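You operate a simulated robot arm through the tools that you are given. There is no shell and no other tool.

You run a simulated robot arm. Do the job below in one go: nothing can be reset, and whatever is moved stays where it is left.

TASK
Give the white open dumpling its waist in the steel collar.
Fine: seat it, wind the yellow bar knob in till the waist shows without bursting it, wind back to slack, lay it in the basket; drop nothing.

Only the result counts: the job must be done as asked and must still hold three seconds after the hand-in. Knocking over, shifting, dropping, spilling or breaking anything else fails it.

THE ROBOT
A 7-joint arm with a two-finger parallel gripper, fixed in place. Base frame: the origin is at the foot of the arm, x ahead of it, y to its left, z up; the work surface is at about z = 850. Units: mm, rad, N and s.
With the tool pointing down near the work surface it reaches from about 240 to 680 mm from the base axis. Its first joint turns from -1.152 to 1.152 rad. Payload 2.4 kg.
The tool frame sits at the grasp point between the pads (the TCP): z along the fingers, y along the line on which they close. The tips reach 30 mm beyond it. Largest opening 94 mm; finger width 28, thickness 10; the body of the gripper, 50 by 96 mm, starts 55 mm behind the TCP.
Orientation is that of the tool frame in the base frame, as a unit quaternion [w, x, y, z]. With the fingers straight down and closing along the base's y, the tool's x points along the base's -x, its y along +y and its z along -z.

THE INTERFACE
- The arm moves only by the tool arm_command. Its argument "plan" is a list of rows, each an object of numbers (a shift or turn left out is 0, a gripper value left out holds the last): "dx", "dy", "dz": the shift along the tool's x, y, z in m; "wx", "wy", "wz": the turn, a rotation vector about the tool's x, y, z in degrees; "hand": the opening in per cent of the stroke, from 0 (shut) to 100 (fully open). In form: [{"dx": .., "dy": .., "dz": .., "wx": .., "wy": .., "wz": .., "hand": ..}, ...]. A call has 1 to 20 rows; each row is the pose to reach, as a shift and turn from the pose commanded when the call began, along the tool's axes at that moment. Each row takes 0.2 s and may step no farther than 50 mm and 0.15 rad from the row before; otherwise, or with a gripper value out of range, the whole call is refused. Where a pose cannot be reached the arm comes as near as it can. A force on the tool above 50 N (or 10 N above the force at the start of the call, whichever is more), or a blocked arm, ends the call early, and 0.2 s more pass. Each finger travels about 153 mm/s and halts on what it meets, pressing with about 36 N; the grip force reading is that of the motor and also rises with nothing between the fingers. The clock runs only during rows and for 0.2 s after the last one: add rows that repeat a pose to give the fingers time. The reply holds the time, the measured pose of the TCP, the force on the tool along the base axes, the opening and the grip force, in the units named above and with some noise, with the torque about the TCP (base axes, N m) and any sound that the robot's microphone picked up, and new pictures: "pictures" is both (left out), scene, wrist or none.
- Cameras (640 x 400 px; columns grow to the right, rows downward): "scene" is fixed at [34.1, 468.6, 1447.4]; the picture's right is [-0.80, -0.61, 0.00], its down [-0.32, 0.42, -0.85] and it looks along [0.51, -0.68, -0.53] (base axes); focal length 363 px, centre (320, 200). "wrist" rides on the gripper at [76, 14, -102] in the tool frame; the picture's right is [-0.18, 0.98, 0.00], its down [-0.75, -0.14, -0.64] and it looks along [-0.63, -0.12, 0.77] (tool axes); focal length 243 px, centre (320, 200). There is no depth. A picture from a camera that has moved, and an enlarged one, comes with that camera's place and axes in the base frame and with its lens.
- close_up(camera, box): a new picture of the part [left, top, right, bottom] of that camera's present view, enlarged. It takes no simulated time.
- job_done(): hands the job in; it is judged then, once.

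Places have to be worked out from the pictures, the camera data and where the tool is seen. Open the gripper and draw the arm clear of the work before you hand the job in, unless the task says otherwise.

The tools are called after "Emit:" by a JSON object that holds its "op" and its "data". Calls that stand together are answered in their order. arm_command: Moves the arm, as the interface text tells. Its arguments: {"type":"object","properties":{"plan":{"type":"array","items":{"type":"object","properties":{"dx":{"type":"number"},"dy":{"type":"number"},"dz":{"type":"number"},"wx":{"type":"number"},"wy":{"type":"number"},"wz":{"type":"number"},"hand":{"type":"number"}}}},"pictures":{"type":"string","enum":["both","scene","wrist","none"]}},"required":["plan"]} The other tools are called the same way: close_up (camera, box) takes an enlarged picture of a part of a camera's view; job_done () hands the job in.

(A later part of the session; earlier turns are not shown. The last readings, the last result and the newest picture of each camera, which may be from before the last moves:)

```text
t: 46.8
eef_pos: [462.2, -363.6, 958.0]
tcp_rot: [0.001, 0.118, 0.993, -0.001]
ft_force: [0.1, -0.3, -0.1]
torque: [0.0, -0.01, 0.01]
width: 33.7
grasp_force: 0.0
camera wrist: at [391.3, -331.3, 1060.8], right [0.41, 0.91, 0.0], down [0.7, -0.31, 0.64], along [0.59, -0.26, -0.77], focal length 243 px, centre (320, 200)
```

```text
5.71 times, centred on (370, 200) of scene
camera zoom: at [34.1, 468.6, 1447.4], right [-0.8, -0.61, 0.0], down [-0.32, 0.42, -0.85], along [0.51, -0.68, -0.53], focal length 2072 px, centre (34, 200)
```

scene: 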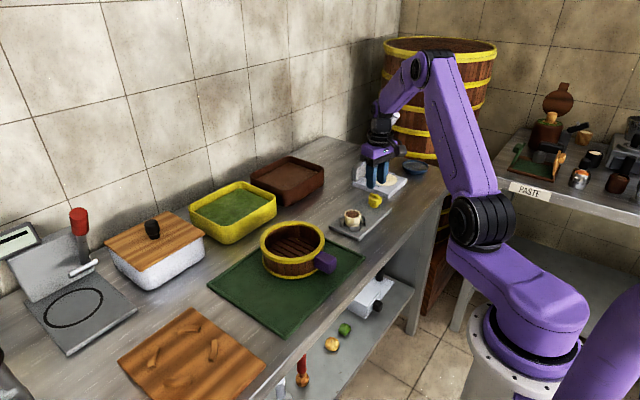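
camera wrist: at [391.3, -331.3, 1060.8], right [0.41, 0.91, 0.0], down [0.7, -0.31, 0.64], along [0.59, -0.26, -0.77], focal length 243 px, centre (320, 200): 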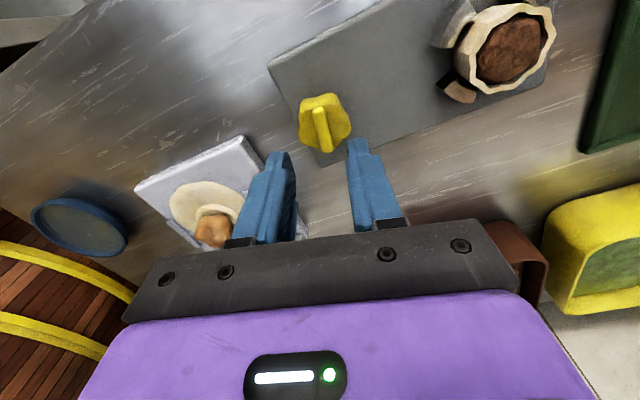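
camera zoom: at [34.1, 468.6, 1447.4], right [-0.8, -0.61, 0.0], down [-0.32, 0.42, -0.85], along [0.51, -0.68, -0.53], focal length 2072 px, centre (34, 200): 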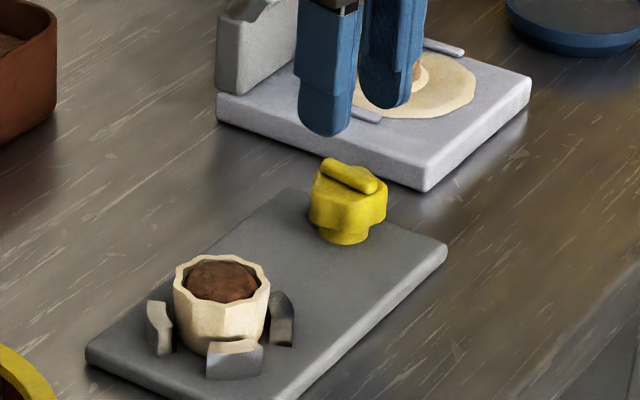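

In the tool frame the bar centre is about 2.6 mm behind and 2.8 mm to +y of the tool axis, turned 2.4° from the fingers, with its top at z ≈ 893. I'll correct these and descend to just above the bar.

Emit:
{"op": "arm_command", "data": {"plan": [{"dx": 0.0013, "dy": 0.0014, "dz": 0.01, "wz": -1.2}, {"dx": 0.0026, "dy": 0.0028, "dz": 0.02, "wz": -2.4}, {"dx": 0.0026, "dy": 0.0028, "dz": 0.03, "wz": -2.4}, {"dx": 0.0026, "dy": 0.0028, "dz": 0.033, "wz": -2.4}, {"dx": 0.0026, "dy": 0.0028, "dz": 0.033, "wz": -2.4}, {"dx": 0.0026, "dy": 0.0028, "dz": 0.033, "wz": -2.4}]}}

Emit:
{"op": "close_up", "data": {"camera": "wrist", "box": [240, 80, 400, 200]}}

Emit:
{"op": "close_up", "data": {"camera": "scene", "box": [350, 170, 400, 215]}}

```text
t: 48.2
eef_pos: [461.9, -359.8, 927.5]
tcp_rot: [0.001, 0.097, 0.995, 0.0]
ft_force: [-0.6, -0.7, 0.1]
torque: [-0.02, 0.0, -0.02]
width: 33.7
grasp_force: 0.1
camera wrist: at [389.6, -330.5, 1029.6], right [0.37, 0.93, 0.0], down [0.71, -0.28, 0.64], along [0.6, -0.24, -0.77], focal length 243 px, centre (320, 200)
```

scene: 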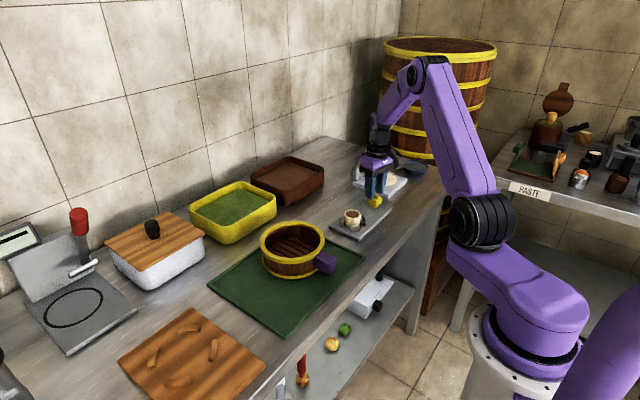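
wrist: 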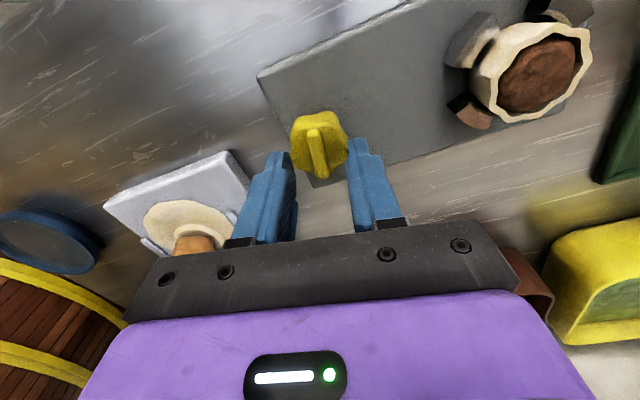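

```text
3.33 times, centred on (320, 140) of wrist
camera zoom: at [389.6, -330.5, 1029.6], right [0.37, 0.93, 0.0], down [0.71, -0.28, 0.64], along [0.6, -0.24, -0.77], focal length 809 px, centre (320, 400)
```

zoom: 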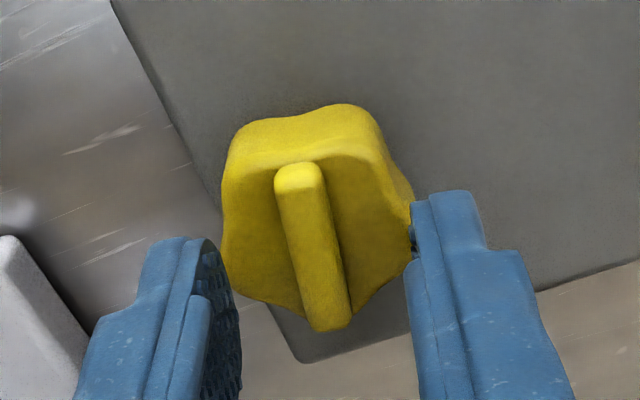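

```text
8.89 times, centred on (375, 192) of scene
camera zoom: at [34.1, 468.6, 1447.4], right [-0.8, -0.61, 0.0], down [-0.32, 0.42, -0.85], along [0.51, -0.68, -0.53], focal length 3224 px, centre (-169, 267)
```

zoom: 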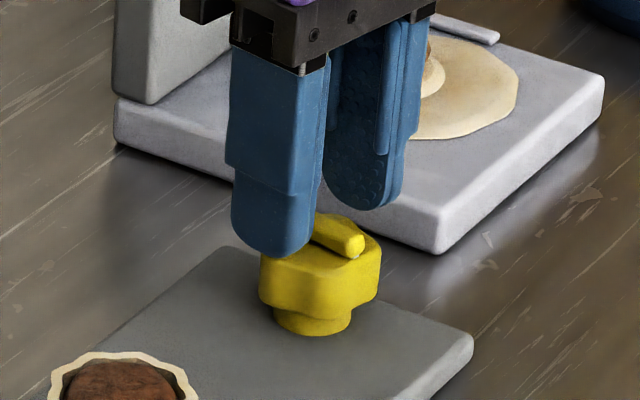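

The fingers are aligned with the bar within about 0.6 mm and 1°. I'll lower 10 mm so the tips flank the bar, and close onto it.

Emit:
{"op": "arm_command", "data": {"plan": [{"dx": 0.0005, "dy": -0.0005, "dz": 0.004, "wz": -1}, {"dx": 0.0005, "dy": -0.0005, "dz": 0.007, "wz": -1}, {"dx": 0.0005, "dy": -0.0005, "dz": 0.009, "wz": -1}, {"dx": 0.0005, "dy": -0.0005, "dz": 0.01, "wz": -1}, {"dx": 0.0005, "dy": -0.0005, "dz": 0.01, "wz": -1}]}}

Emit:
{"op": "close_up", "data": {"camera": "wrist", "box": [240, 80, 400, 200]}}

Emit:
{"op": "close_up", "data": {"camera": "scene", "box": [350, 170, 400, 215]}}

```text
t: 49.1
eef_pos: [461.1, -360.4, 922.2]
tcp_rot: [0.001, 0.088, 0.996, -0.001]
ft_force: [-1.8, 1.5, 7.7]
torque: [0.19, 0.14, 0.04]
width: 34.4
grasp_force: 0.6
stopped in row 4: the force on the tool passed its limit at 56 N (the readings are from after the stop); the commanded pose is now the measured one
camera wrist: at [388.3, -333.4, 1024.7], right [0.35, 0.94, 0.0], down [0.72, -0.27, 0.64], along [0.6, -0.23, -0.77], focal length 243 px, centre (320, 200)
```

scene: 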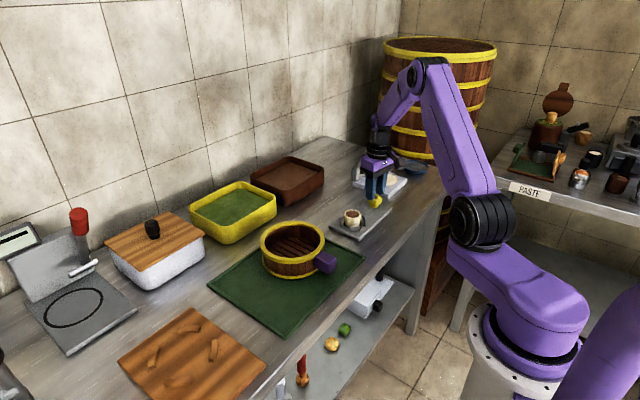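
wrist: 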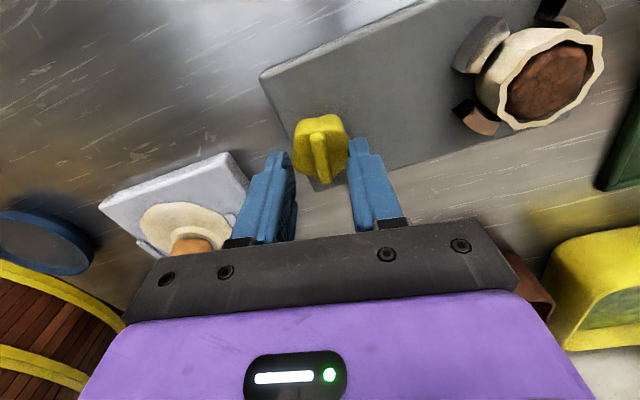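

```text
3.33 times, centred on (320, 140) of wrist
camera zoom: at [388.3, -333.4, 1024.7], right [0.35, 0.94, 0.0], down [0.72, -0.27, 0.64], along [0.6, -0.23, -0.77], focal length 809 px, centre (320, 400)
```

zoom: 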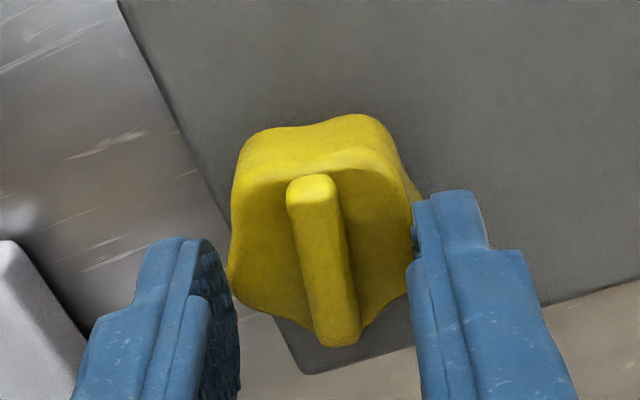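

```text
8.89 times, centred on (375, 192) of scene
camera zoom: at [33.9, 468.7, 1447.4], right [-0.8, -0.61, 0.0], down [-0.32, 0.42, -0.85], along [0.51, -0.68, -0.53], focal length 3224 px, centre (-169, 267)
```

zoom: 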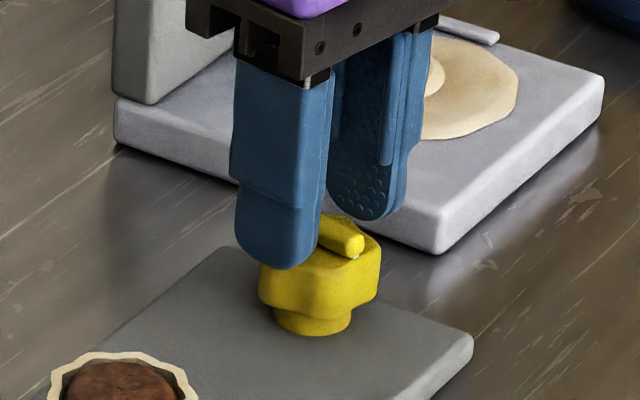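

The +y fingertip met the knob's lobe at tip height z ≈ 892.7, so the knob top is higher than I thought and the bar top is near 898. I'll back up 2 mm, shift 3 mm back and 2 mm to +y to centre on the bar, and settle about 1 mm above the lobes.

Emit:
{"op": "arm_command", "data": {"plan": [{"dz": -0.001}, {"dz": -0.0025}, {"dx": 0.0016, "dy": 0.001, "dz": -0.0025}, {"dx": 0.0032, "dy": 0.002, "dz": -0.0025}, {"dx": 0.0032, "dy": 0.002, "dz": -0.0015}, {"dx": 0.0032, "dy": 0.002, "dz": -0.0015}]}}

Emit:
{"op": "close_up", "data": {"camera": "wrist", "box": [240, 80, 400, 200]}}

Emit:
{"op": "close_up", "data": {"camera": "scene", "box": [350, 170, 400, 215]}}

```text
t: 50.5
eef_pos: [457.3, -358.2, 922.8]
tcp_rot: [0.001, 0.088, 0.996, -0.002]
ft_force: [1.0, 0.1, -0.2]
torque: [-0.03, -0.02, 0.0]
width: 33.8
grasp_force: 0.0
camera wrist: at [384.5, -330.2, 1026.0], right [0.35, 0.94, 0.0], down [0.72, -0.27, 0.64], along [0.6, -0.23, -0.77], focal length 243 px, centre (320, 200)
```

scene: 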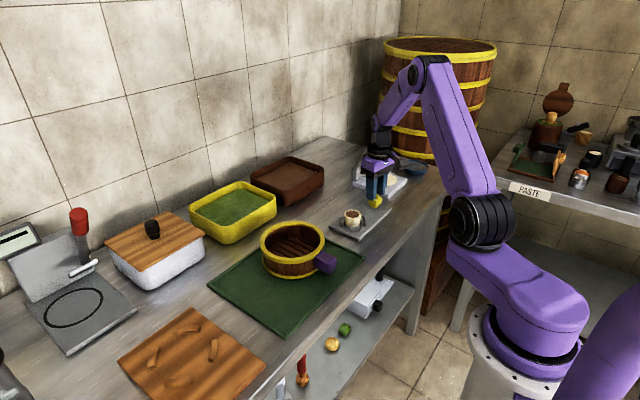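
wrist: 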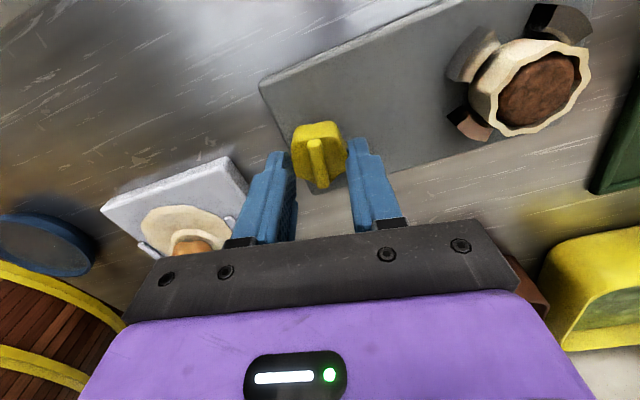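

```text
3.33 times, centred on (320, 140) of wrist
camera zoom: at [384.5, -330.2, 1026.0], right [0.35, 0.94, 0.0], down [0.72, -0.27, 0.64], along [0.6, -0.23, -0.77], focal length 809 px, centre (320, 400)
```

zoom: 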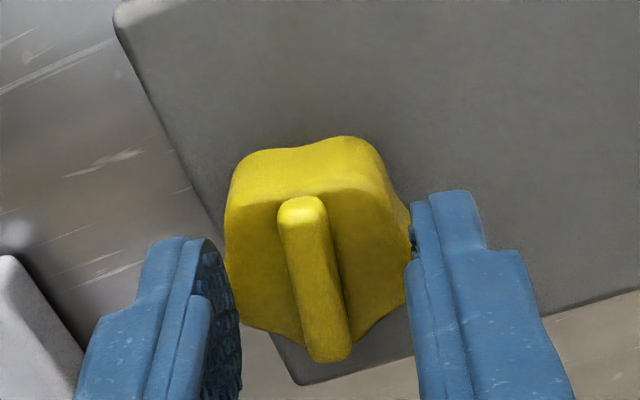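

```text
8.89 times, centred on (375, 192) of scene
camera zoom: at [34.1, 468.6, 1447.4], right [-0.8, -0.61, 0.0], down [-0.32, 0.42, -0.85], along [0.51, -0.68, -0.53], focal length 3224 px, centre (-169, 267)
```

zoom: 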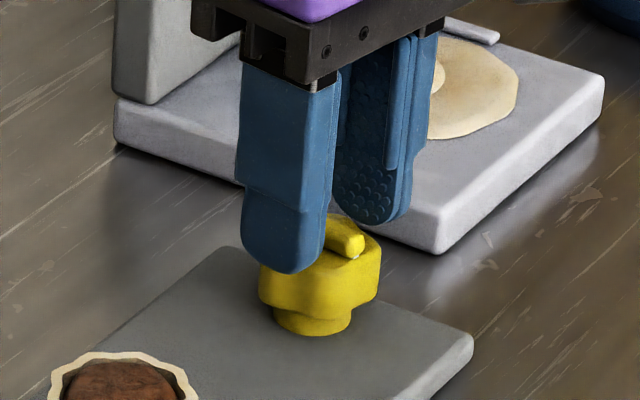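

The tool axis is within about 1.5 mm of the bar centre and the tips are 1 mm above the lobes. A small nudge, then I close onto the bar.

Emit:
{"op": "arm_command", "data": {"plan": [{"dx": -0.0012, "dy": -0.0006, "dz": 0.0005}, {"dx": -0.0012, "dy": -0.0006, "dz": 0.0005, "hand": 25}, {"dx": -0.0012, "dy": -0.0006, "dz": 0.0005, "hand": 15}, {"dx": -0.0012, "dy": -0.0006, "dz": 0.0005, "hand": 10}, {"dx": -0.0012, "dy": -0.0006, "dz": 0.0005, "hand": 6}, {"dx": -0.0012, "dy": -0.0006, "dz": 0.0005, "hand": 3}, {"dx": -0.0012, "dy": -0.0006, "dz": 0.0005, "hand": 3}]}}

Emit:
{"op": "close_up", "data": {"camera": "wrist", "box": [240, 80, 400, 200]}}

Emit:
{"op": "close_up", "data": {"camera": "scene", "box": [325, 170, 400, 240]}}

```text
t: 52.1
eef_pos: [458.5, -358.9, 922.8]
tcp_rot: [0.0, 0.088, 0.996, -0.001]
ft_force: [0.1, 0.4, -0.6]
torque: [0.01, -0.04, 0.01]
width: 2.9
grasp_force: 0.0
camera wrist: at [385.2, -331.3, 1025.6], right [0.35, 0.94, 0.0], down [0.72, -0.27, 0.64], along [0.6, -0.23, -0.77], focal length 243 px, centre (320, 200)
```

scene: 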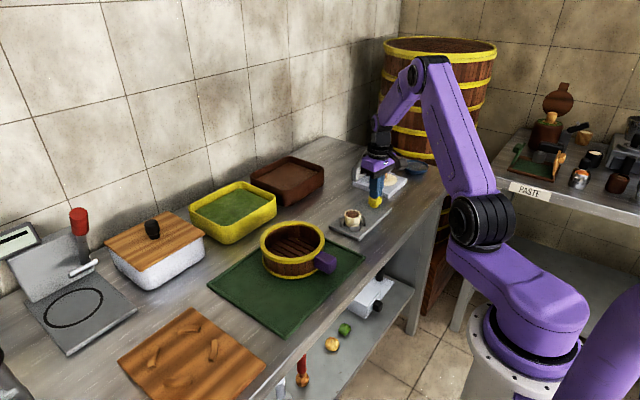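
wrist: 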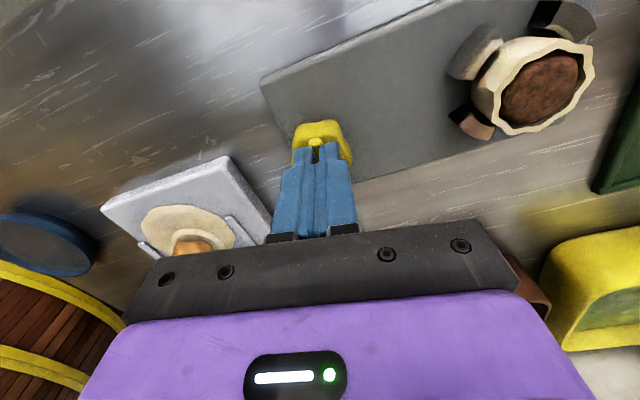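

```text
3.33 times, centred on (320, 140) of wrist
camera zoom: at [385.2, -331.3, 1025.6], right [0.35, 0.94, 0.0], down [0.72, -0.27, 0.64], along [0.6, -0.23, -0.77], focal length 809 px, centre (320, 400)
```

zoom: 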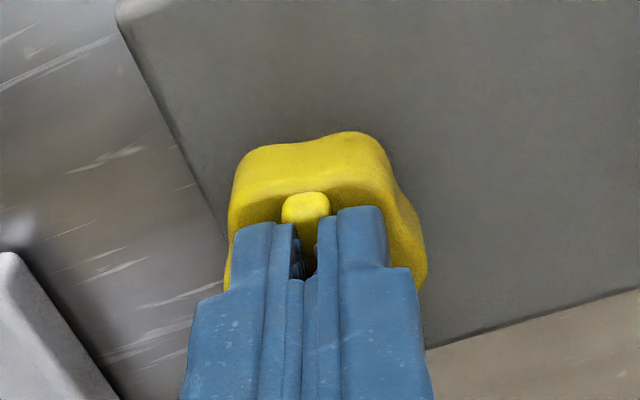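

```text
5.71 times, centred on (362, 205) of scene
camera zoom: at [34.1, 468.6, 1447.4], right [-0.8, -0.61, 0.0], down [-0.32, 0.42, -0.85], along [0.51, -0.68, -0.53], focal length 2072 px, centre (77, 171)
```

zoom: 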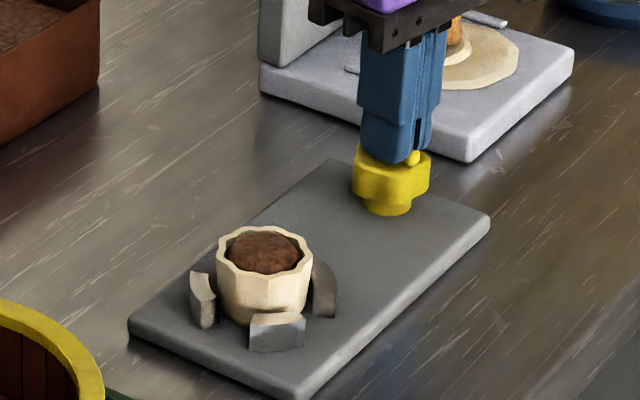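

The fingers closed to 2.9 mm without resistance, so they are above the bar's top. I'll reopen to about 14 mm and creep down beside the bar in small steps.

Emit:
{"op": "arm_command", "data": {"plan": [{"hand": 10}, {"hand": 15}, {"hand": 15, "dz": 0.0005}, {"hand": 15, "dz": 0.001}, {"hand": 15, "dz": 0.0015}, {"hand": 15, "dz": 0.0015}], "pictures": "none"}}

Emit:
{"op": "close_up", "data": {"camera": "wrist", "box": [260, 100, 380, 190]}}

Emit:
{"op": "close_up", "data": {"camera": "scene", "box": [355, 175, 395, 212]}}

```text
t: 53.5
eef_pos: [458.9, -360.4, 921.8]
tcp_rot: [0.0, 0.088, 0.996, 0.0]
ft_force: [-8.4, 5.3, 17.8]
torque: [0.36, 0.42, 0.01]
width: 15.5
grasp_force: 1.9
```

```text
4.44 times, centred on (320, 145) of wrist
camera zoom: at [386.0, -331.9, 1024.8], right [0.35, 0.94, 0.0], down [0.72, -0.27, 0.64], along [0.6, -0.23, -0.77], focal length 1078 px, centre (320, 444)
```

zoom: 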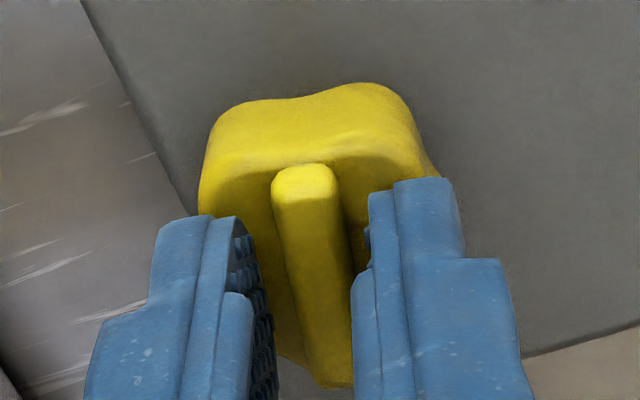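

```text
10.81 times, centred on (375, 194) of scene
camera zoom: at [33.6, 468.9, 1447.3], right [-0.8, -0.61, 0.0], down [-0.32, 0.42, -0.85], along [0.52, -0.68, -0.53], focal length 3921 px, centre (-275, 270)
```

zoom: 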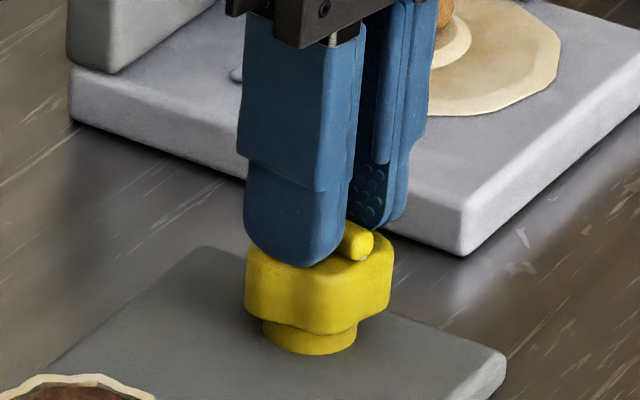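

Contact again at tip height ≈ 892 on the knob's top, so the bar stands too low to grip reliably with these tips. I'll rise and study the knob's lobed body, which I can grip from the sides instead.

Emit:
{"op": "arm_command", "data": {"plan": [{"dz": -0.002}, {"dz": -0.006, "hand": 25}, {"dz": -0.016, "hand": 40}, {"dz": -0.03, "hand": 55}, {"dz": -0.045, "hand": 60}, {"dz": -0.045, "hand": 60}]}}

Emit:
{"op": "close_up", "data": {"camera": "wrist", "box": [265, 75, 375, 165]}}

Emit:
{"op": "close_up", "data": {"camera": "scene", "box": [350, 175, 400, 215]}}

```text
t: 54.9
eef_pos: [462.0, -359.5, 967.5]
tcp_rot: [0.002, 0.089, 0.996, 0.0]
ft_force: [0.4, -1.0, -0.1]
torque: [-0.01, -0.01, 0.03]
width: 56.5
grasp_force: 0.1
camera wrist: at [388.1, -330.7, 1069.9], right [0.35, 0.94, 0.0], down [0.72, -0.27, 0.64], along [0.6, -0.23, -0.77], focal length 243 px, centre (320, 200)
```

scene: 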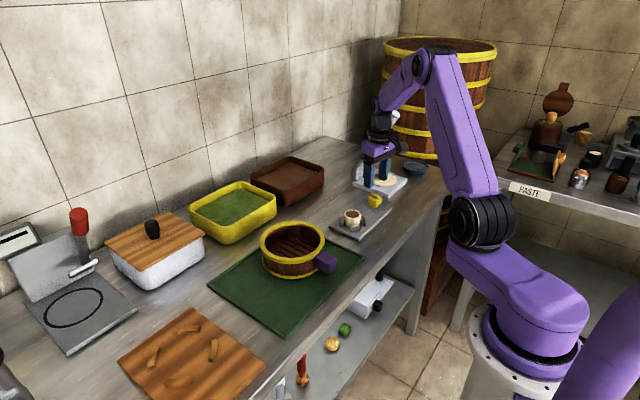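
wrist: 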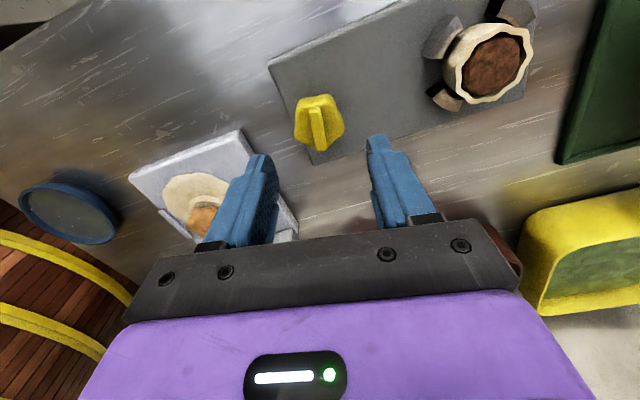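

```text
4.44 times, centred on (320, 120) of wrist
camera zoom: at [388.1, -330.7, 1069.9], right [0.35, 0.94, 0.0], down [0.72, -0.27, 0.64], along [0.6, -0.23, -0.77], focal length 1078 px, centre (320, 556)
```

zoom: 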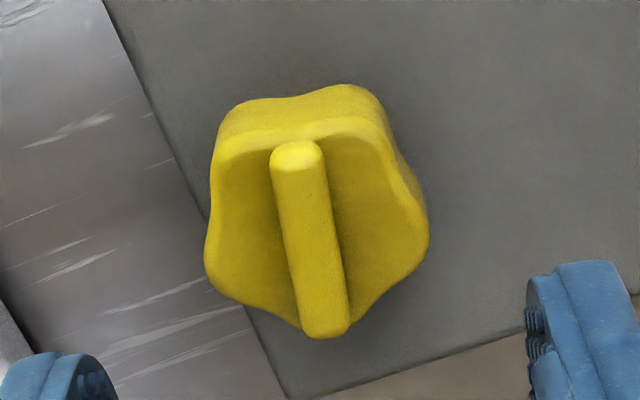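

```text
10.00 times, centred on (375, 195) of scene
camera zoom: at [34.1, 468.6, 1447.4], right [-0.8, -0.61, 0.0], down [-0.32, 0.42, -0.85], along [0.51, -0.68, -0.53], focal length 3627 px, centre (-230, 250)
```

zoom: 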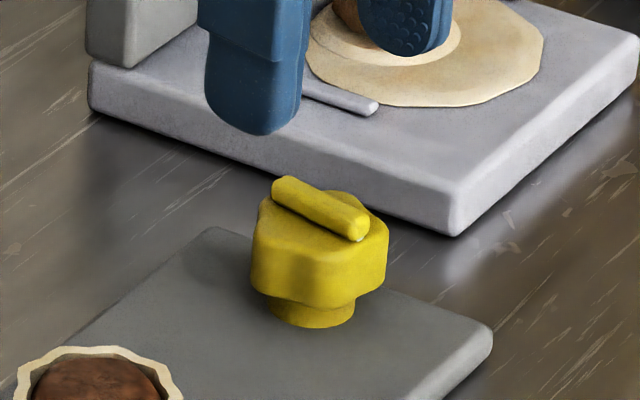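

The knob is a five-lobed body about 37 mm across with a lobe every 72°. I'll turn the hand a further 20° so one pad faces a single lobe and the other spans two, which gives a stable grip, and then check alignment.

Emit:
{"op": "arm_command", "data": {"plan": [{"dx": 0.001, "dy": -0.0007, "wz": 7}, {"dx": 0.001, "dy": -0.0007, "wz": 14}, {"dx": 0.001, "dy": -0.0007, "wz": 20}, {"dx": 0.001, "dy": -0.0007, "dz": 0.015, "wz": 20}, {"dx": 0.001, "dy": -0.0007, "dz": 0.025, "wz": 20}, {"dx": 0.001, "dy": -0.0007, "dz": 0.025, "wz": 20}]}}

Emit:
{"op": "close_up", "data": {"camera": "wrist", "box": [250, 75, 390, 175]}}

Emit:
{"op": "close_up", "data": {"camera": "scene", "box": [345, 165, 405, 215]}}

```text
t: 56.3
eef_pos: [458.8, -357.5, 939.4]
tcp_rot: [0.001, 0.26, 0.966, 0.0]
ft_force: [-0.3, 0.8, -0.5]
torque: [0.01, 0.01, 0.0]
width: 56.4
grasp_force: 0.1
camera wrist: at [399.4, -307.7, 1042.8], right [0.65, 0.76, 0.0], down [0.58, -0.5, 0.64], along [0.49, -0.42, -0.77], focal length 243 px, centre (320, 200)
```

scene: 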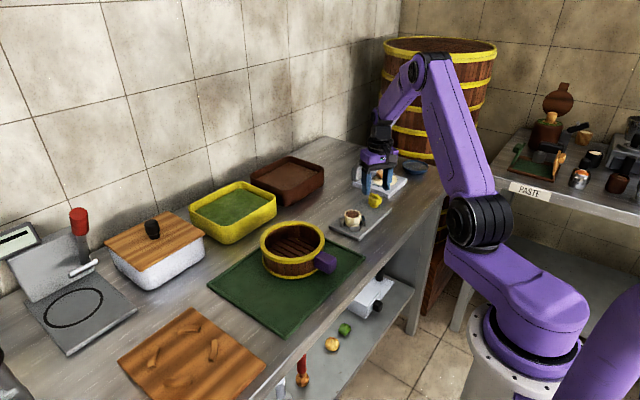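
wrist: 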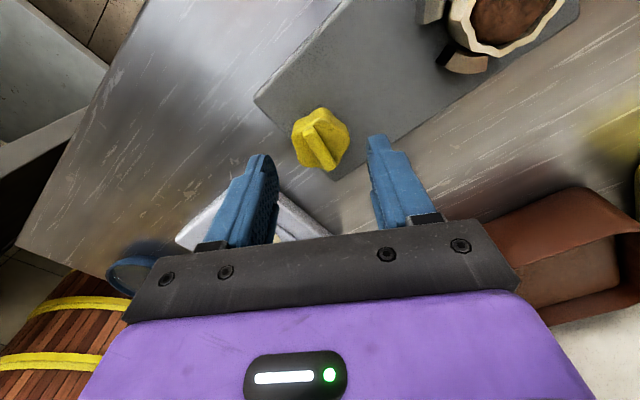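

```text
4.00 times, centred on (320, 125) of wrist
camera zoom: at [399.4, -307.7, 1042.8], right [0.65, 0.76, 0.0], down [0.58, -0.5, 0.64], along [0.49, -0.42, -0.77], focal length 970 px, centre (320, 500)
```

zoom: 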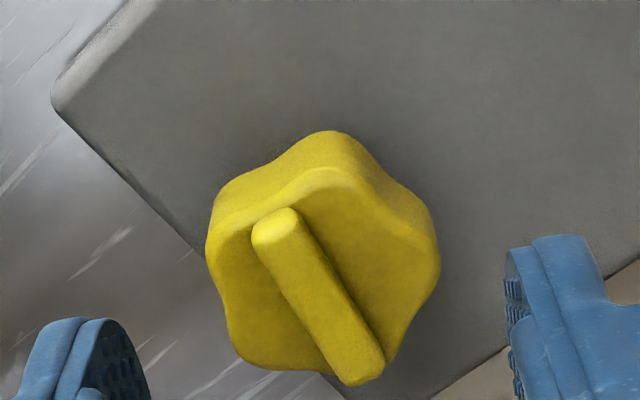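

```text
8.00 times, centred on (375, 190) of scene
camera zoom: at [34.1, 468.6, 1447.4], right [-0.8, -0.61, 0.0], down [-0.32, 0.42, -0.85], along [0.51, -0.68, -0.53], focal length 2901 px, centre (-120, 280)
```

zoom: 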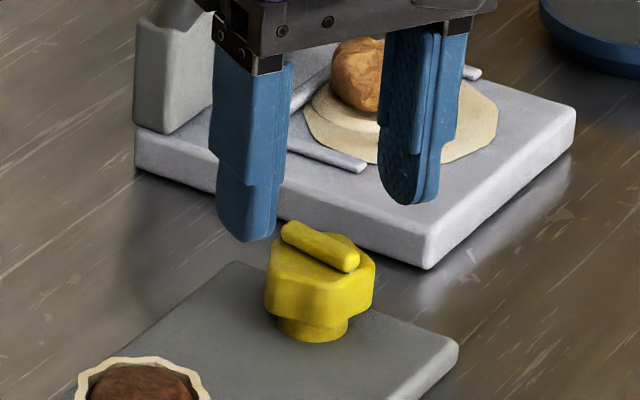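

The two-lobe flat now lines up with the -y pad and the single lobe faces the +y pad. I'll shift 1.2 mm to +y' so both pads meet together, then lower beside the body to tip height about 874.

Emit:
{"op": "arm_command", "data": {"plan": [{"dx": -0.0005, "dy": 0.0012, "dz": 0.006, "hand": 64}, {"dx": -0.0005, "dy": 0.0012, "dz": 0.014}, {"dx": -0.0005, "dy": 0.0012, "dz": 0.022}, {"dx": -0.0005, "dy": 0.0012, "dz": 0.029}, {"dx": -0.0005, "dy": 0.0012, "dz": 0.034}, {"dx": -0.0005, "dy": 0.0012, "dz": 0.036}, {"dx": -0.0005, "dy": 0.0012, "dz": 0.036}, {"dx": -0.0005, "dy": 0.0012, "dz": 0.036}]}}

Emit:
{"op": "close_up", "data": {"camera": "wrist", "box": [240, 100, 400, 200]}}

Emit:
{"op": "close_up", "data": {"camera": "scene", "box": [345, 165, 405, 215]}}

```text
t: 58.1
eef_pos: [460.1, -359.0, 904.4]
tcp_rot: [0.001, 0.26, 0.965, 0.0]
ft_force: [0.6, 0.5, 0.0]
torque: [0.01, 0.02, -0.01]
width: 60.5
grasp_force: 0.1
camera wrist: at [400.0, -308.1, 1007.2], right [0.65, 0.76, 0.0], down [0.58, -0.5, 0.64], along [0.49, -0.42, -0.77], focal length 243 px, centre (320, 200)
```

scene: 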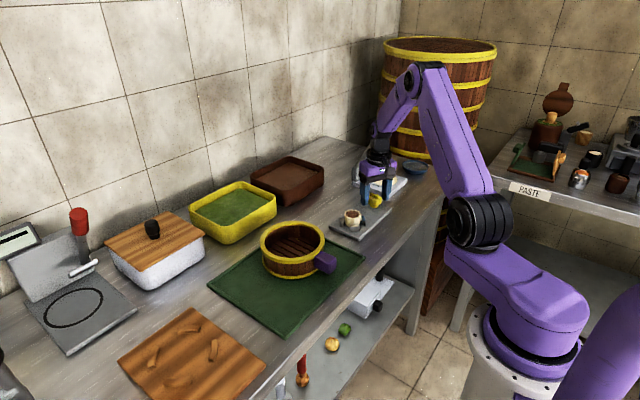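
wrist: 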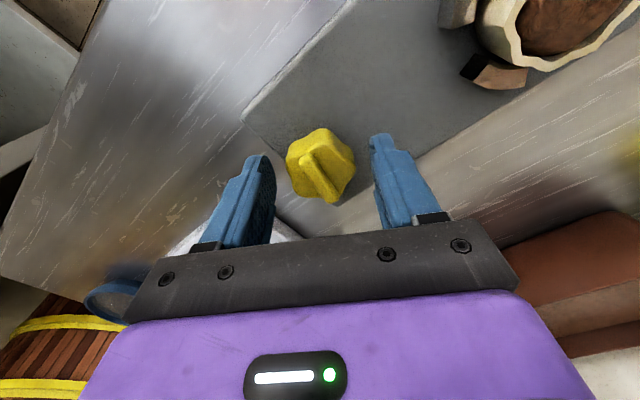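

```text
4.00 times, centred on (320, 150) of wrist
camera zoom: at [400.0, -308.1, 1007.2], right [0.65, 0.76, 0.0], down [0.58, -0.5, 0.64], along [0.49, -0.42, -0.77], focal length 970 px, centre (320, 400)
```

zoom: 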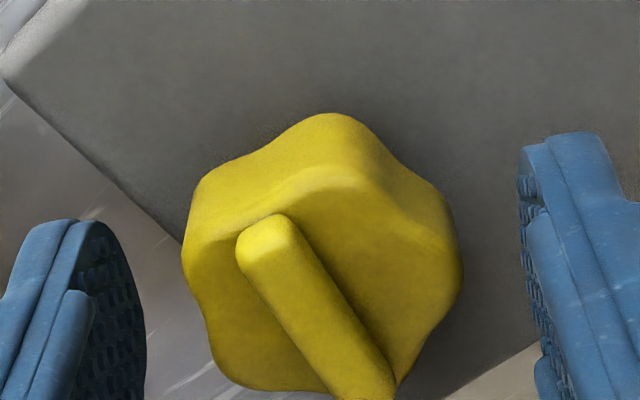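

```text
8.00 times, centred on (375, 190) of scene
camera zoom: at [34.1, 468.6, 1447.4], right [-0.8, -0.61, 0.0], down [-0.32, 0.42, -0.85], along [0.51, -0.68, -0.53], focal length 2901 px, centre (-120, 280)
```

zoom: 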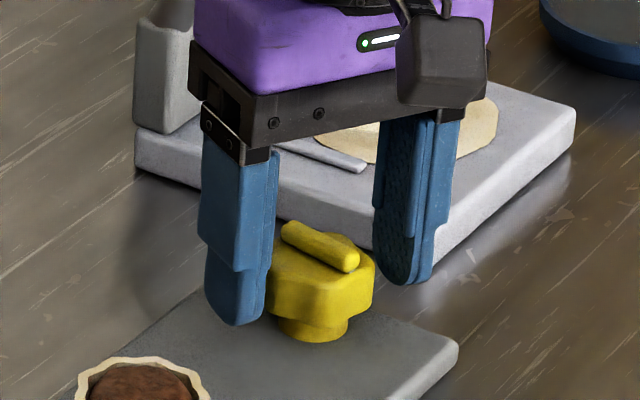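

Fingers are on both sides of the knob body with no contact. I'm closing in steps and checking for an even grip.

Emit:
{"op": "arm_command", "data": {"plan": [{"hand": 55}, {"hand": 48}, {"hand": 45}, {"hand": 43}, {"hand": 42}, {"hand": 42}], "pictures": "none"}}

Emit:
{"op": "close_up", "data": {"camera": "wrist", "box": [240, 100, 400, 200]}}

```text
t: 59.5
eef_pos: [459.0, -360.1, 904.2]
tcp_rot: [0.002, 0.259, 0.966, 0.0]
ft_force: [0.1, -0.5, -0.3]
torque: [0.0, -0.02, 0.01]
width: 39.7
grasp_force: 0.1
```

```text
4.00 times, centred on (320, 150) of wrist
camera zoom: at [400.0, -308.0, 1007.2], right [0.65, 0.76, 0.0], down [0.58, -0.5, 0.64], along [0.49, -0.42, -0.77], focal length 970 px, centre (320, 400)
```

zoom: 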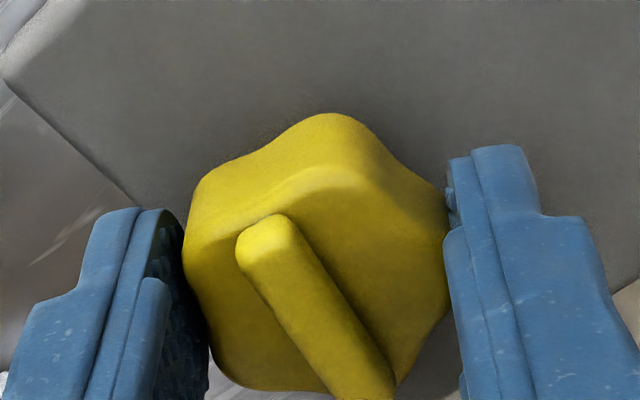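

Both pads are nearly touching. I'll close further until it grips.

Emit:
{"op": "arm_command", "data": {"plan": [{"hand": 41}, {"hand": 40}, {"hand": 39}, {"hand": 39}], "pictures": "none"}}

Emit:
{"op": "close_up", "data": {"camera": "wrist", "box": [240, 100, 400, 200]}}

```text
t: 60.5
eef_pos: [458.2, -359.3, 903.7]
tcp_rot: [0.001, 0.259, 0.966, -0.001]
ft_force: [0.0, -1.8, -0.3]
torque: [0.01, -0.05, 0.03]
width: 38.0
grasp_force: 45.0
```

```text
4.00 times, centred on (320, 150) of wrist
camera zoom: at [399.9, -308.1, 1007.2], right [0.65, 0.76, 0.0], down [0.58, -0.5, 0.64], along [0.49, -0.42, -0.77], focal length 970 px, centre (320, 400)
```

zoom: 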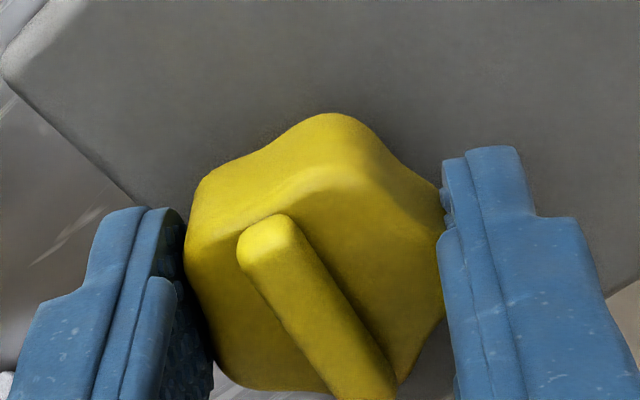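

The knob is gripped at 38 mm with almost no side force. I'll take a baseline close-up of the collar, then turn 10° clockwise (seen from above) and watch which way the jaws move.

Emit:
{"op": "close_up", "data": {"camera": "scene", "box": [335, 200, 375, 235]}}

Emit:
{"op": "arm_command", "data": {"plan": [{"hand": 36}, {"dx": -0.0002, "wz": 5}, {"dx": -0.00035, "wz": 10}, {"dx": -0.00035, "wz": 10}]}}

Emit:
{"op": "close_up", "data": {"camera": "scene", "box": [335, 200, 375, 235]}}

Emit:
{"op": "close_up", "data": {"camera": "wrist", "box": [240, 100, 400, 200]}}

```text
11.43 times, centred on (355, 218) of scene
camera zoom: at [34.1, 468.6, 1447.4], right [-0.8, -0.61, 0.0], down [-0.32, 0.42, -0.85], along [0.51, -0.68, -0.53], focal length 4145 px, centre (-80, 0)
```

zoom: 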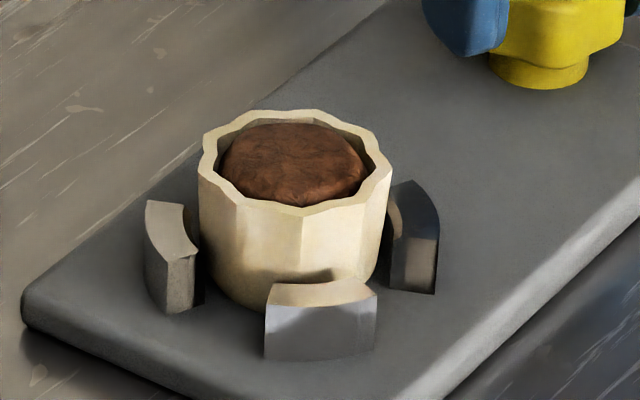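

```text
t: 61.5
eef_pos: [459.6, -358.2, 903.8]
tcp_rot: [0.0, 0.344, 0.939, -0.001]
ft_force: [4.4, -3.0, -5.2]
torque: [0.08, 0.28, 0.0]
width: 37.8
grasp_force: 45.4
camera wrist: at [409.7, -298.5, 1007.2], right [0.77, 0.63, 0.0], down [0.48, -0.59, 0.64], along [0.41, -0.5, -0.77], focal length 243 px, centre (320, 200)
```

scene: 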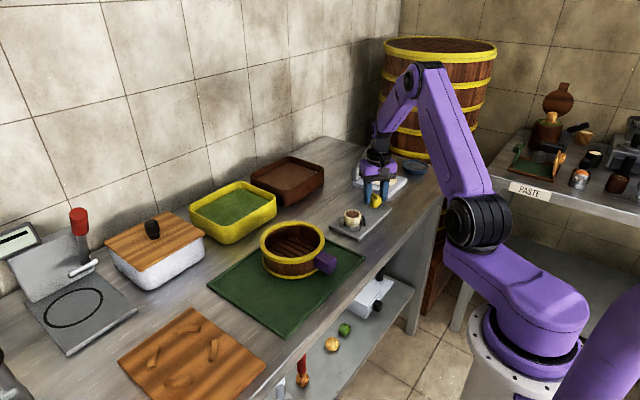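
wrist: 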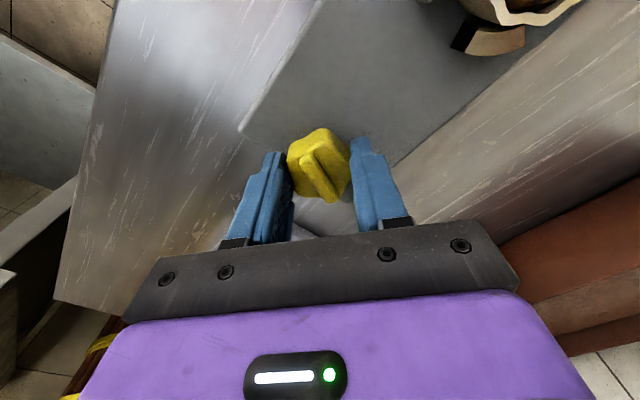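

```text
11.43 times, centred on (355, 218) of scene
camera zoom: at [34.3, 468.4, 1447.5], right [-0.8, -0.61, 0.0], down [-0.32, 0.42, -0.85], along [0.51, -0.68, -0.53], focal length 4145 px, centre (-80, 0)
```

zoom: 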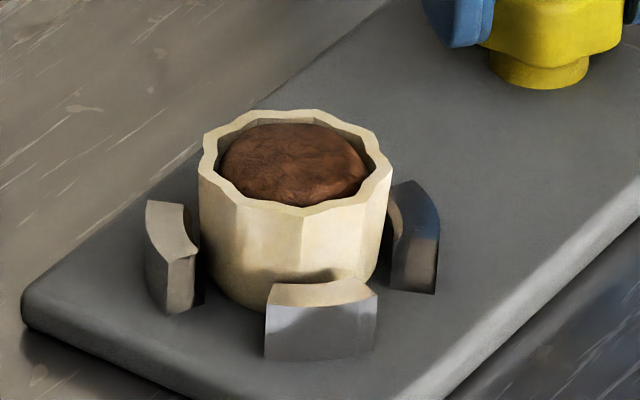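

```text
4.00 times, centred on (320, 150) of wrist
camera zoom: at [409.7, -298.5, 1007.2], right [0.77, 0.63, 0.0], down [0.48, -0.59, 0.64], along [0.41, -0.5, -0.77], focal length 970 px, centre (320, 400)
```

zoom: 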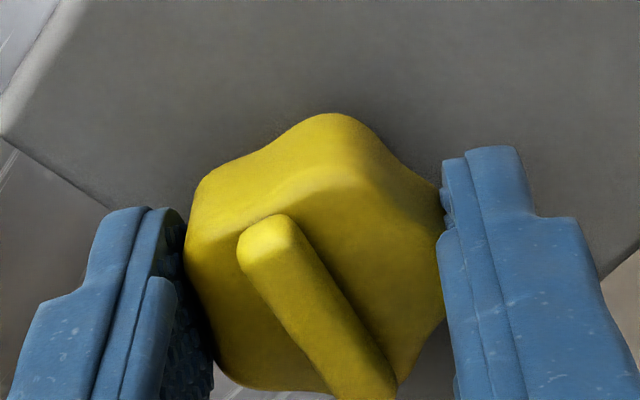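

The knob turned with the hand; the jaws show no clear motion at 10° yet. I'll continue clockwise another 30°, following the knob's axis, and compare again.

Emit:
{"op": "arm_command", "data": {"plan": [{"dx": -0.0003, "wz": 8}, {"dx": -0.00055, "dy": -0.0001, "wz": 16}, {"dx": -0.0008, "dy": -0.0002, "wz": 24}, {"dx": -0.001, "dy": -0.0003, "wz": 30}, {"dx": -0.001, "dy": -0.0003, "wz": 30}]}}

Emit:
{"op": "close_up", "data": {"camera": "scene", "box": [335, 200, 375, 235]}}

Emit:
{"op": "close_up", "data": {"camera": "wrist", "box": [240, 100, 400, 200]}}

```text
t: 62.7
eef_pos: [460.9, -359.5, 904.3]
tcp_rot: [-0.001, 0.575, 0.818, 0.0]
ft_force: [-10.2, 8.8, -4.1]
torque: [-0.13, -0.09, -0.04]
width: 38.0
grasp_force: 44.4
camera wrist: at [447.3, -282.1, 1007.5], right [0.99, 0.16, 0.0], down [0.12, -0.76, 0.64], along [0.1, -0.63, -0.77], focal length 243 px, centre (320, 200)
```

scene: 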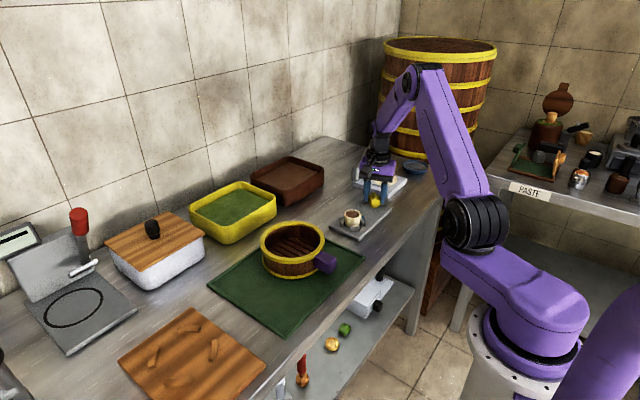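
wrist: 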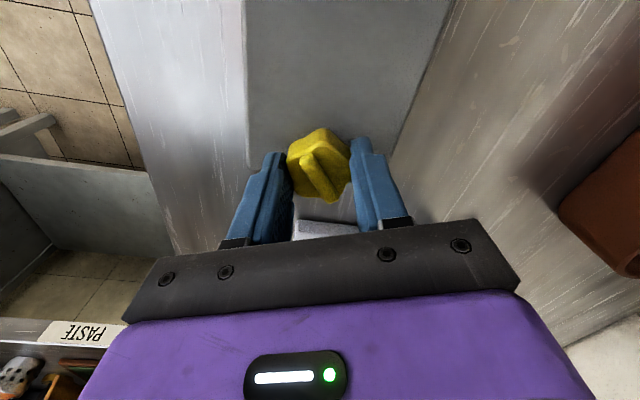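

```text
11.43 times, centred on (355, 218) of scene
camera zoom: at [33.9, 468.8, 1447.3], right [-0.8, -0.61, 0.0], down [-0.32, 0.42, -0.85], along [0.51, -0.68, -0.53], focal length 4145 px, centre (-80, 0)
```

zoom: 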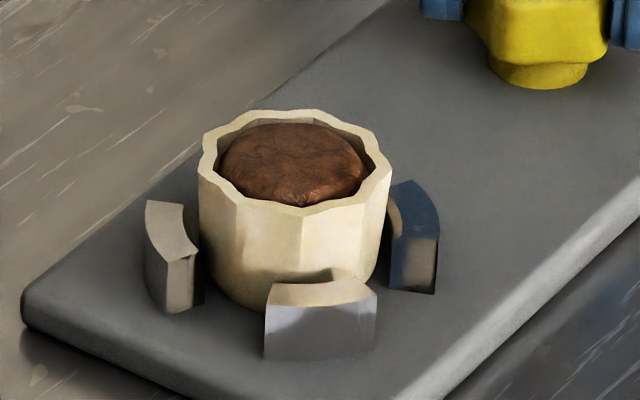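

```text
4.00 times, centred on (320, 150) of wrist
camera zoom: at [447.3, -282.1, 1007.5], right [0.99, 0.16, 0.0], down [0.12, -0.76, 0.64], along [0.1, -0.63, -0.77], focal length 970 px, centre (320, 400)
```

zoom: 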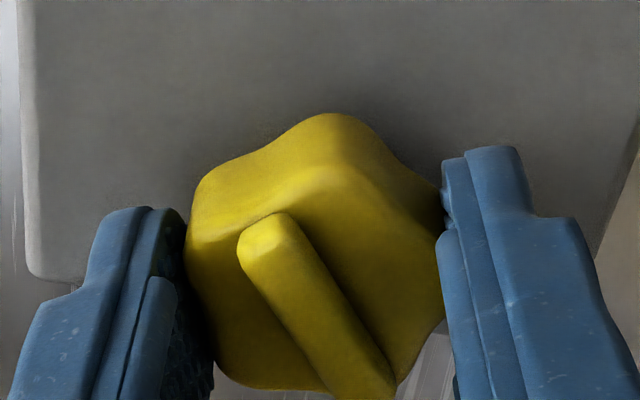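

The knob has turned 40° clockwise but the jaws look unchanged at this zoom. I'll take very tight close-ups as a precise baseline before turning further.

Emit:
{"op": "close_up", "data": {"camera": "scene", "box": [342, 214, 374, 234]}}

Emit:
{"op": "close_up", "data": {"camera": "scene", "box": [344, 215, 356, 223]}}

```text
16.00 times, centred on (358, 224) of scene
camera zoom: at [33.9, 468.8, 1447.3], right [-0.8, -0.61, 0.0], down [-0.32, 0.42, -0.85], along [0.51, -0.68, -0.53], focal length 5802 px, centre (-288, -184)
```

zoom: 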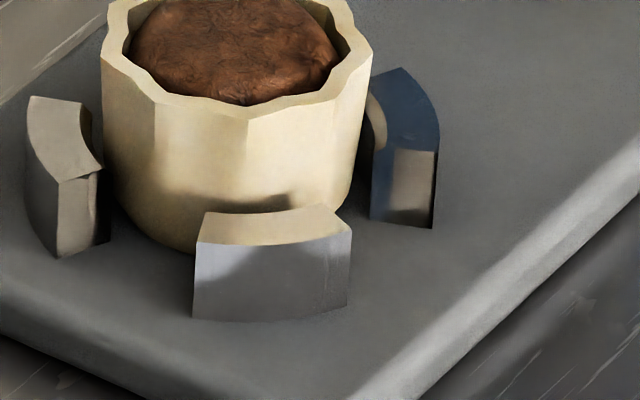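

```text
16.00 times, centred on (350, 219) of scene
camera zoom: at [33.9, 468.8, 1447.3], right [-0.8, -0.61, 0.0], down [-0.32, 0.42, -0.85], along [0.51, -0.68, -0.53], focal length 5802 px, centre (-160, -104)
```

zoom: 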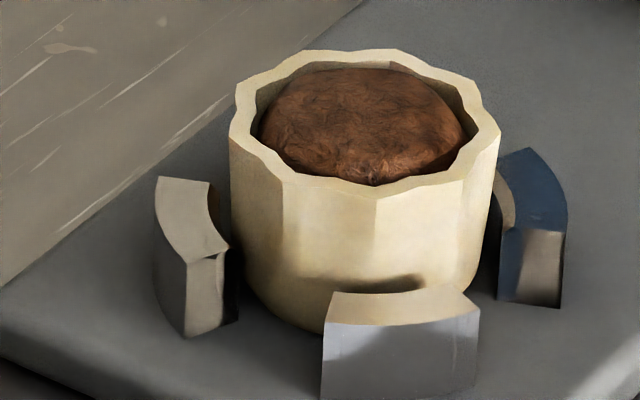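

Recorded a tight baseline at 40°. Side force suggests my axis compensation was about 1 mm too much, so I'll relax that while turning another 30° clockwise.

Emit:
{"op": "arm_command", "data": {"plan": [{"dx": 0.0008, "dy": -0.0004}, {"dx": 0.0007, "dy": -0.0004, "wz": 8}, {"dx": 0.0006, "dy": -0.0004, "wz": 16}, {"dx": 0.0005, "dy": -0.0004, "wz": 24}, {"dx": 0.0005, "dy": -0.0004, "wz": 30}, {"dx": 0.0005, "dy": -0.0004, "wz": 30}]}}

Emit:
{"op": "close_up", "data": {"camera": "scene", "box": [342, 214, 374, 234]}}

Emit:
{"op": "close_up", "data": {"camera": "wrist", "box": [240, 100, 400, 200]}}

```text
t: 64.1
eef_pos: [460.8, -358.7, 904.6]
tcp_rot: [0.0, 0.767, 0.642, 0.0]
ft_force: [-3.2, 11.1, -8.7]
torque: [0.9, -0.01, -0.03]
width: 38.1
grasp_force: 44.3
camera wrist: at [487.4, -285.9, 1007.4], right [0.94, -0.35, 0.0], down [-0.27, -0.72, 0.64], along [-0.23, -0.6, -0.77], focal length 243 px, centre (320, 200)
```

scene: 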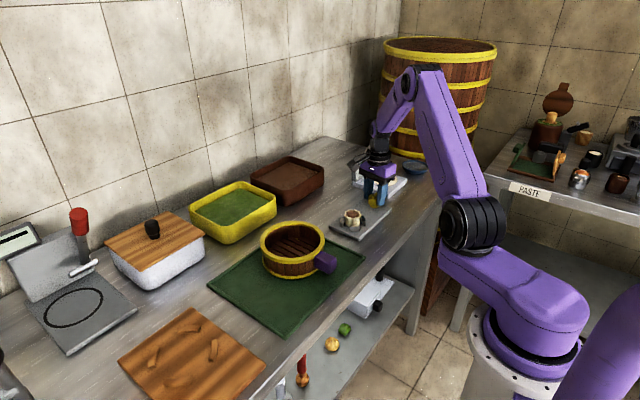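
wrist: 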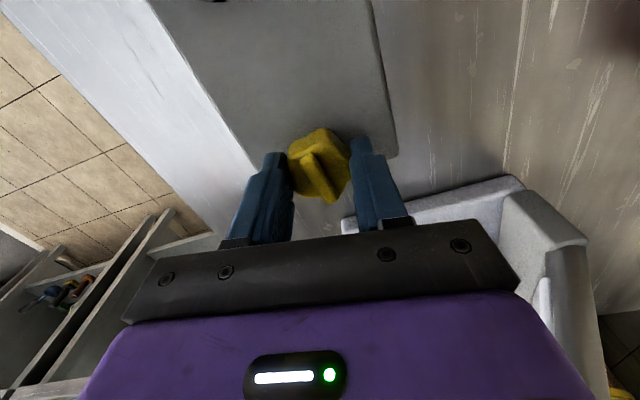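

```text
16.00 times, centred on (358, 224) of scene
camera zoom: at [34.1, 468.8, 1447.3], right [-0.8, -0.61, 0.0], down [-0.32, 0.42, -0.85], along [0.51, -0.68, -0.53], focal length 5802 px, centre (-288, -184)
```

zoom: 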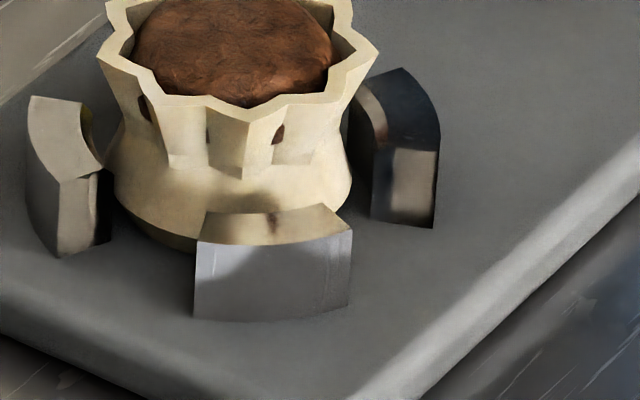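

```text
4.00 times, centred on (320, 150) of wrist
camera zoom: at [487.4, -285.9, 1007.4], right [0.94, -0.35, 0.0], down [-0.27, -0.72, 0.64], along [-0.23, -0.6, -0.77], focal length 970 px, centre (320, 400)
```

zoom: 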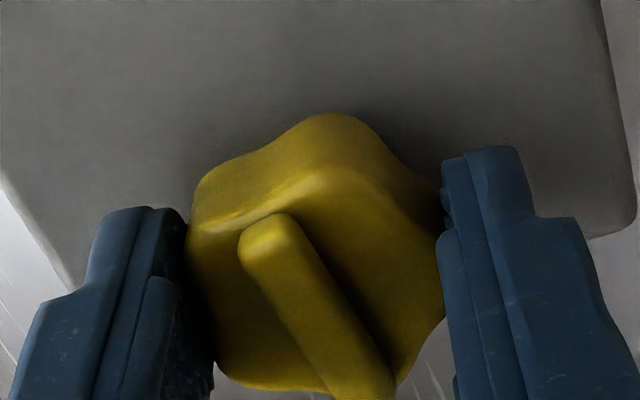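

The dumpling has visibly changed shape: a waist has formed. There are small brown marks at the pleats, so I'm stopping and looking closely before touching the knob again.

Emit:
{"op": "close_up", "data": {"camera": "scene", "box": [338, 205, 370, 225]}}

Emit:
{"op": "close_up", "data": {"camera": "scene", "box": [335, 200, 375, 235]}}

```text
16.00 times, centred on (354, 215) of scene
camera zoom: at [34.1, 468.8, 1447.3], right [-0.8, -0.61, 0.0], down [-0.32, 0.42, -0.85], along [0.51, -0.68, -0.53], focal length 5802 px, centre (-224, -40)
```

zoom: 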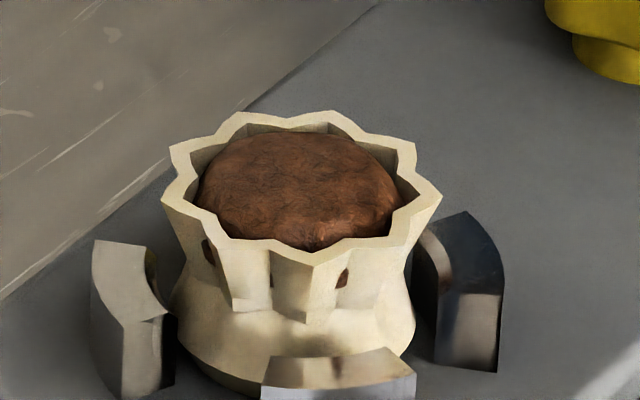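

```text
11.43 times, centred on (355, 218) of scene
camera zoom: at [34.1, 468.8, 1447.3], right [-0.8, -0.61, 0.0], down [-0.32, 0.42, -0.85], along [0.51, -0.68, -0.53], focal length 4145 px, centre (-80, 0)
```

zoom: 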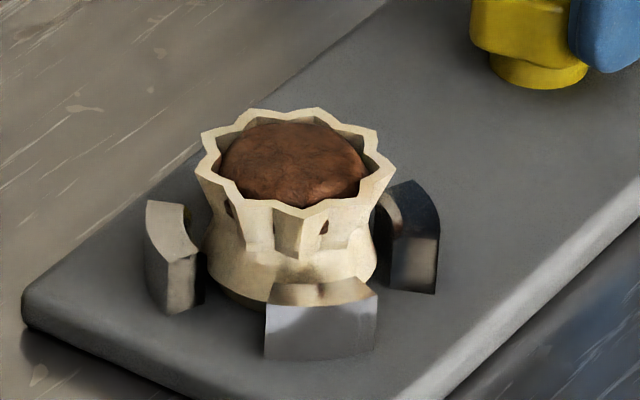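

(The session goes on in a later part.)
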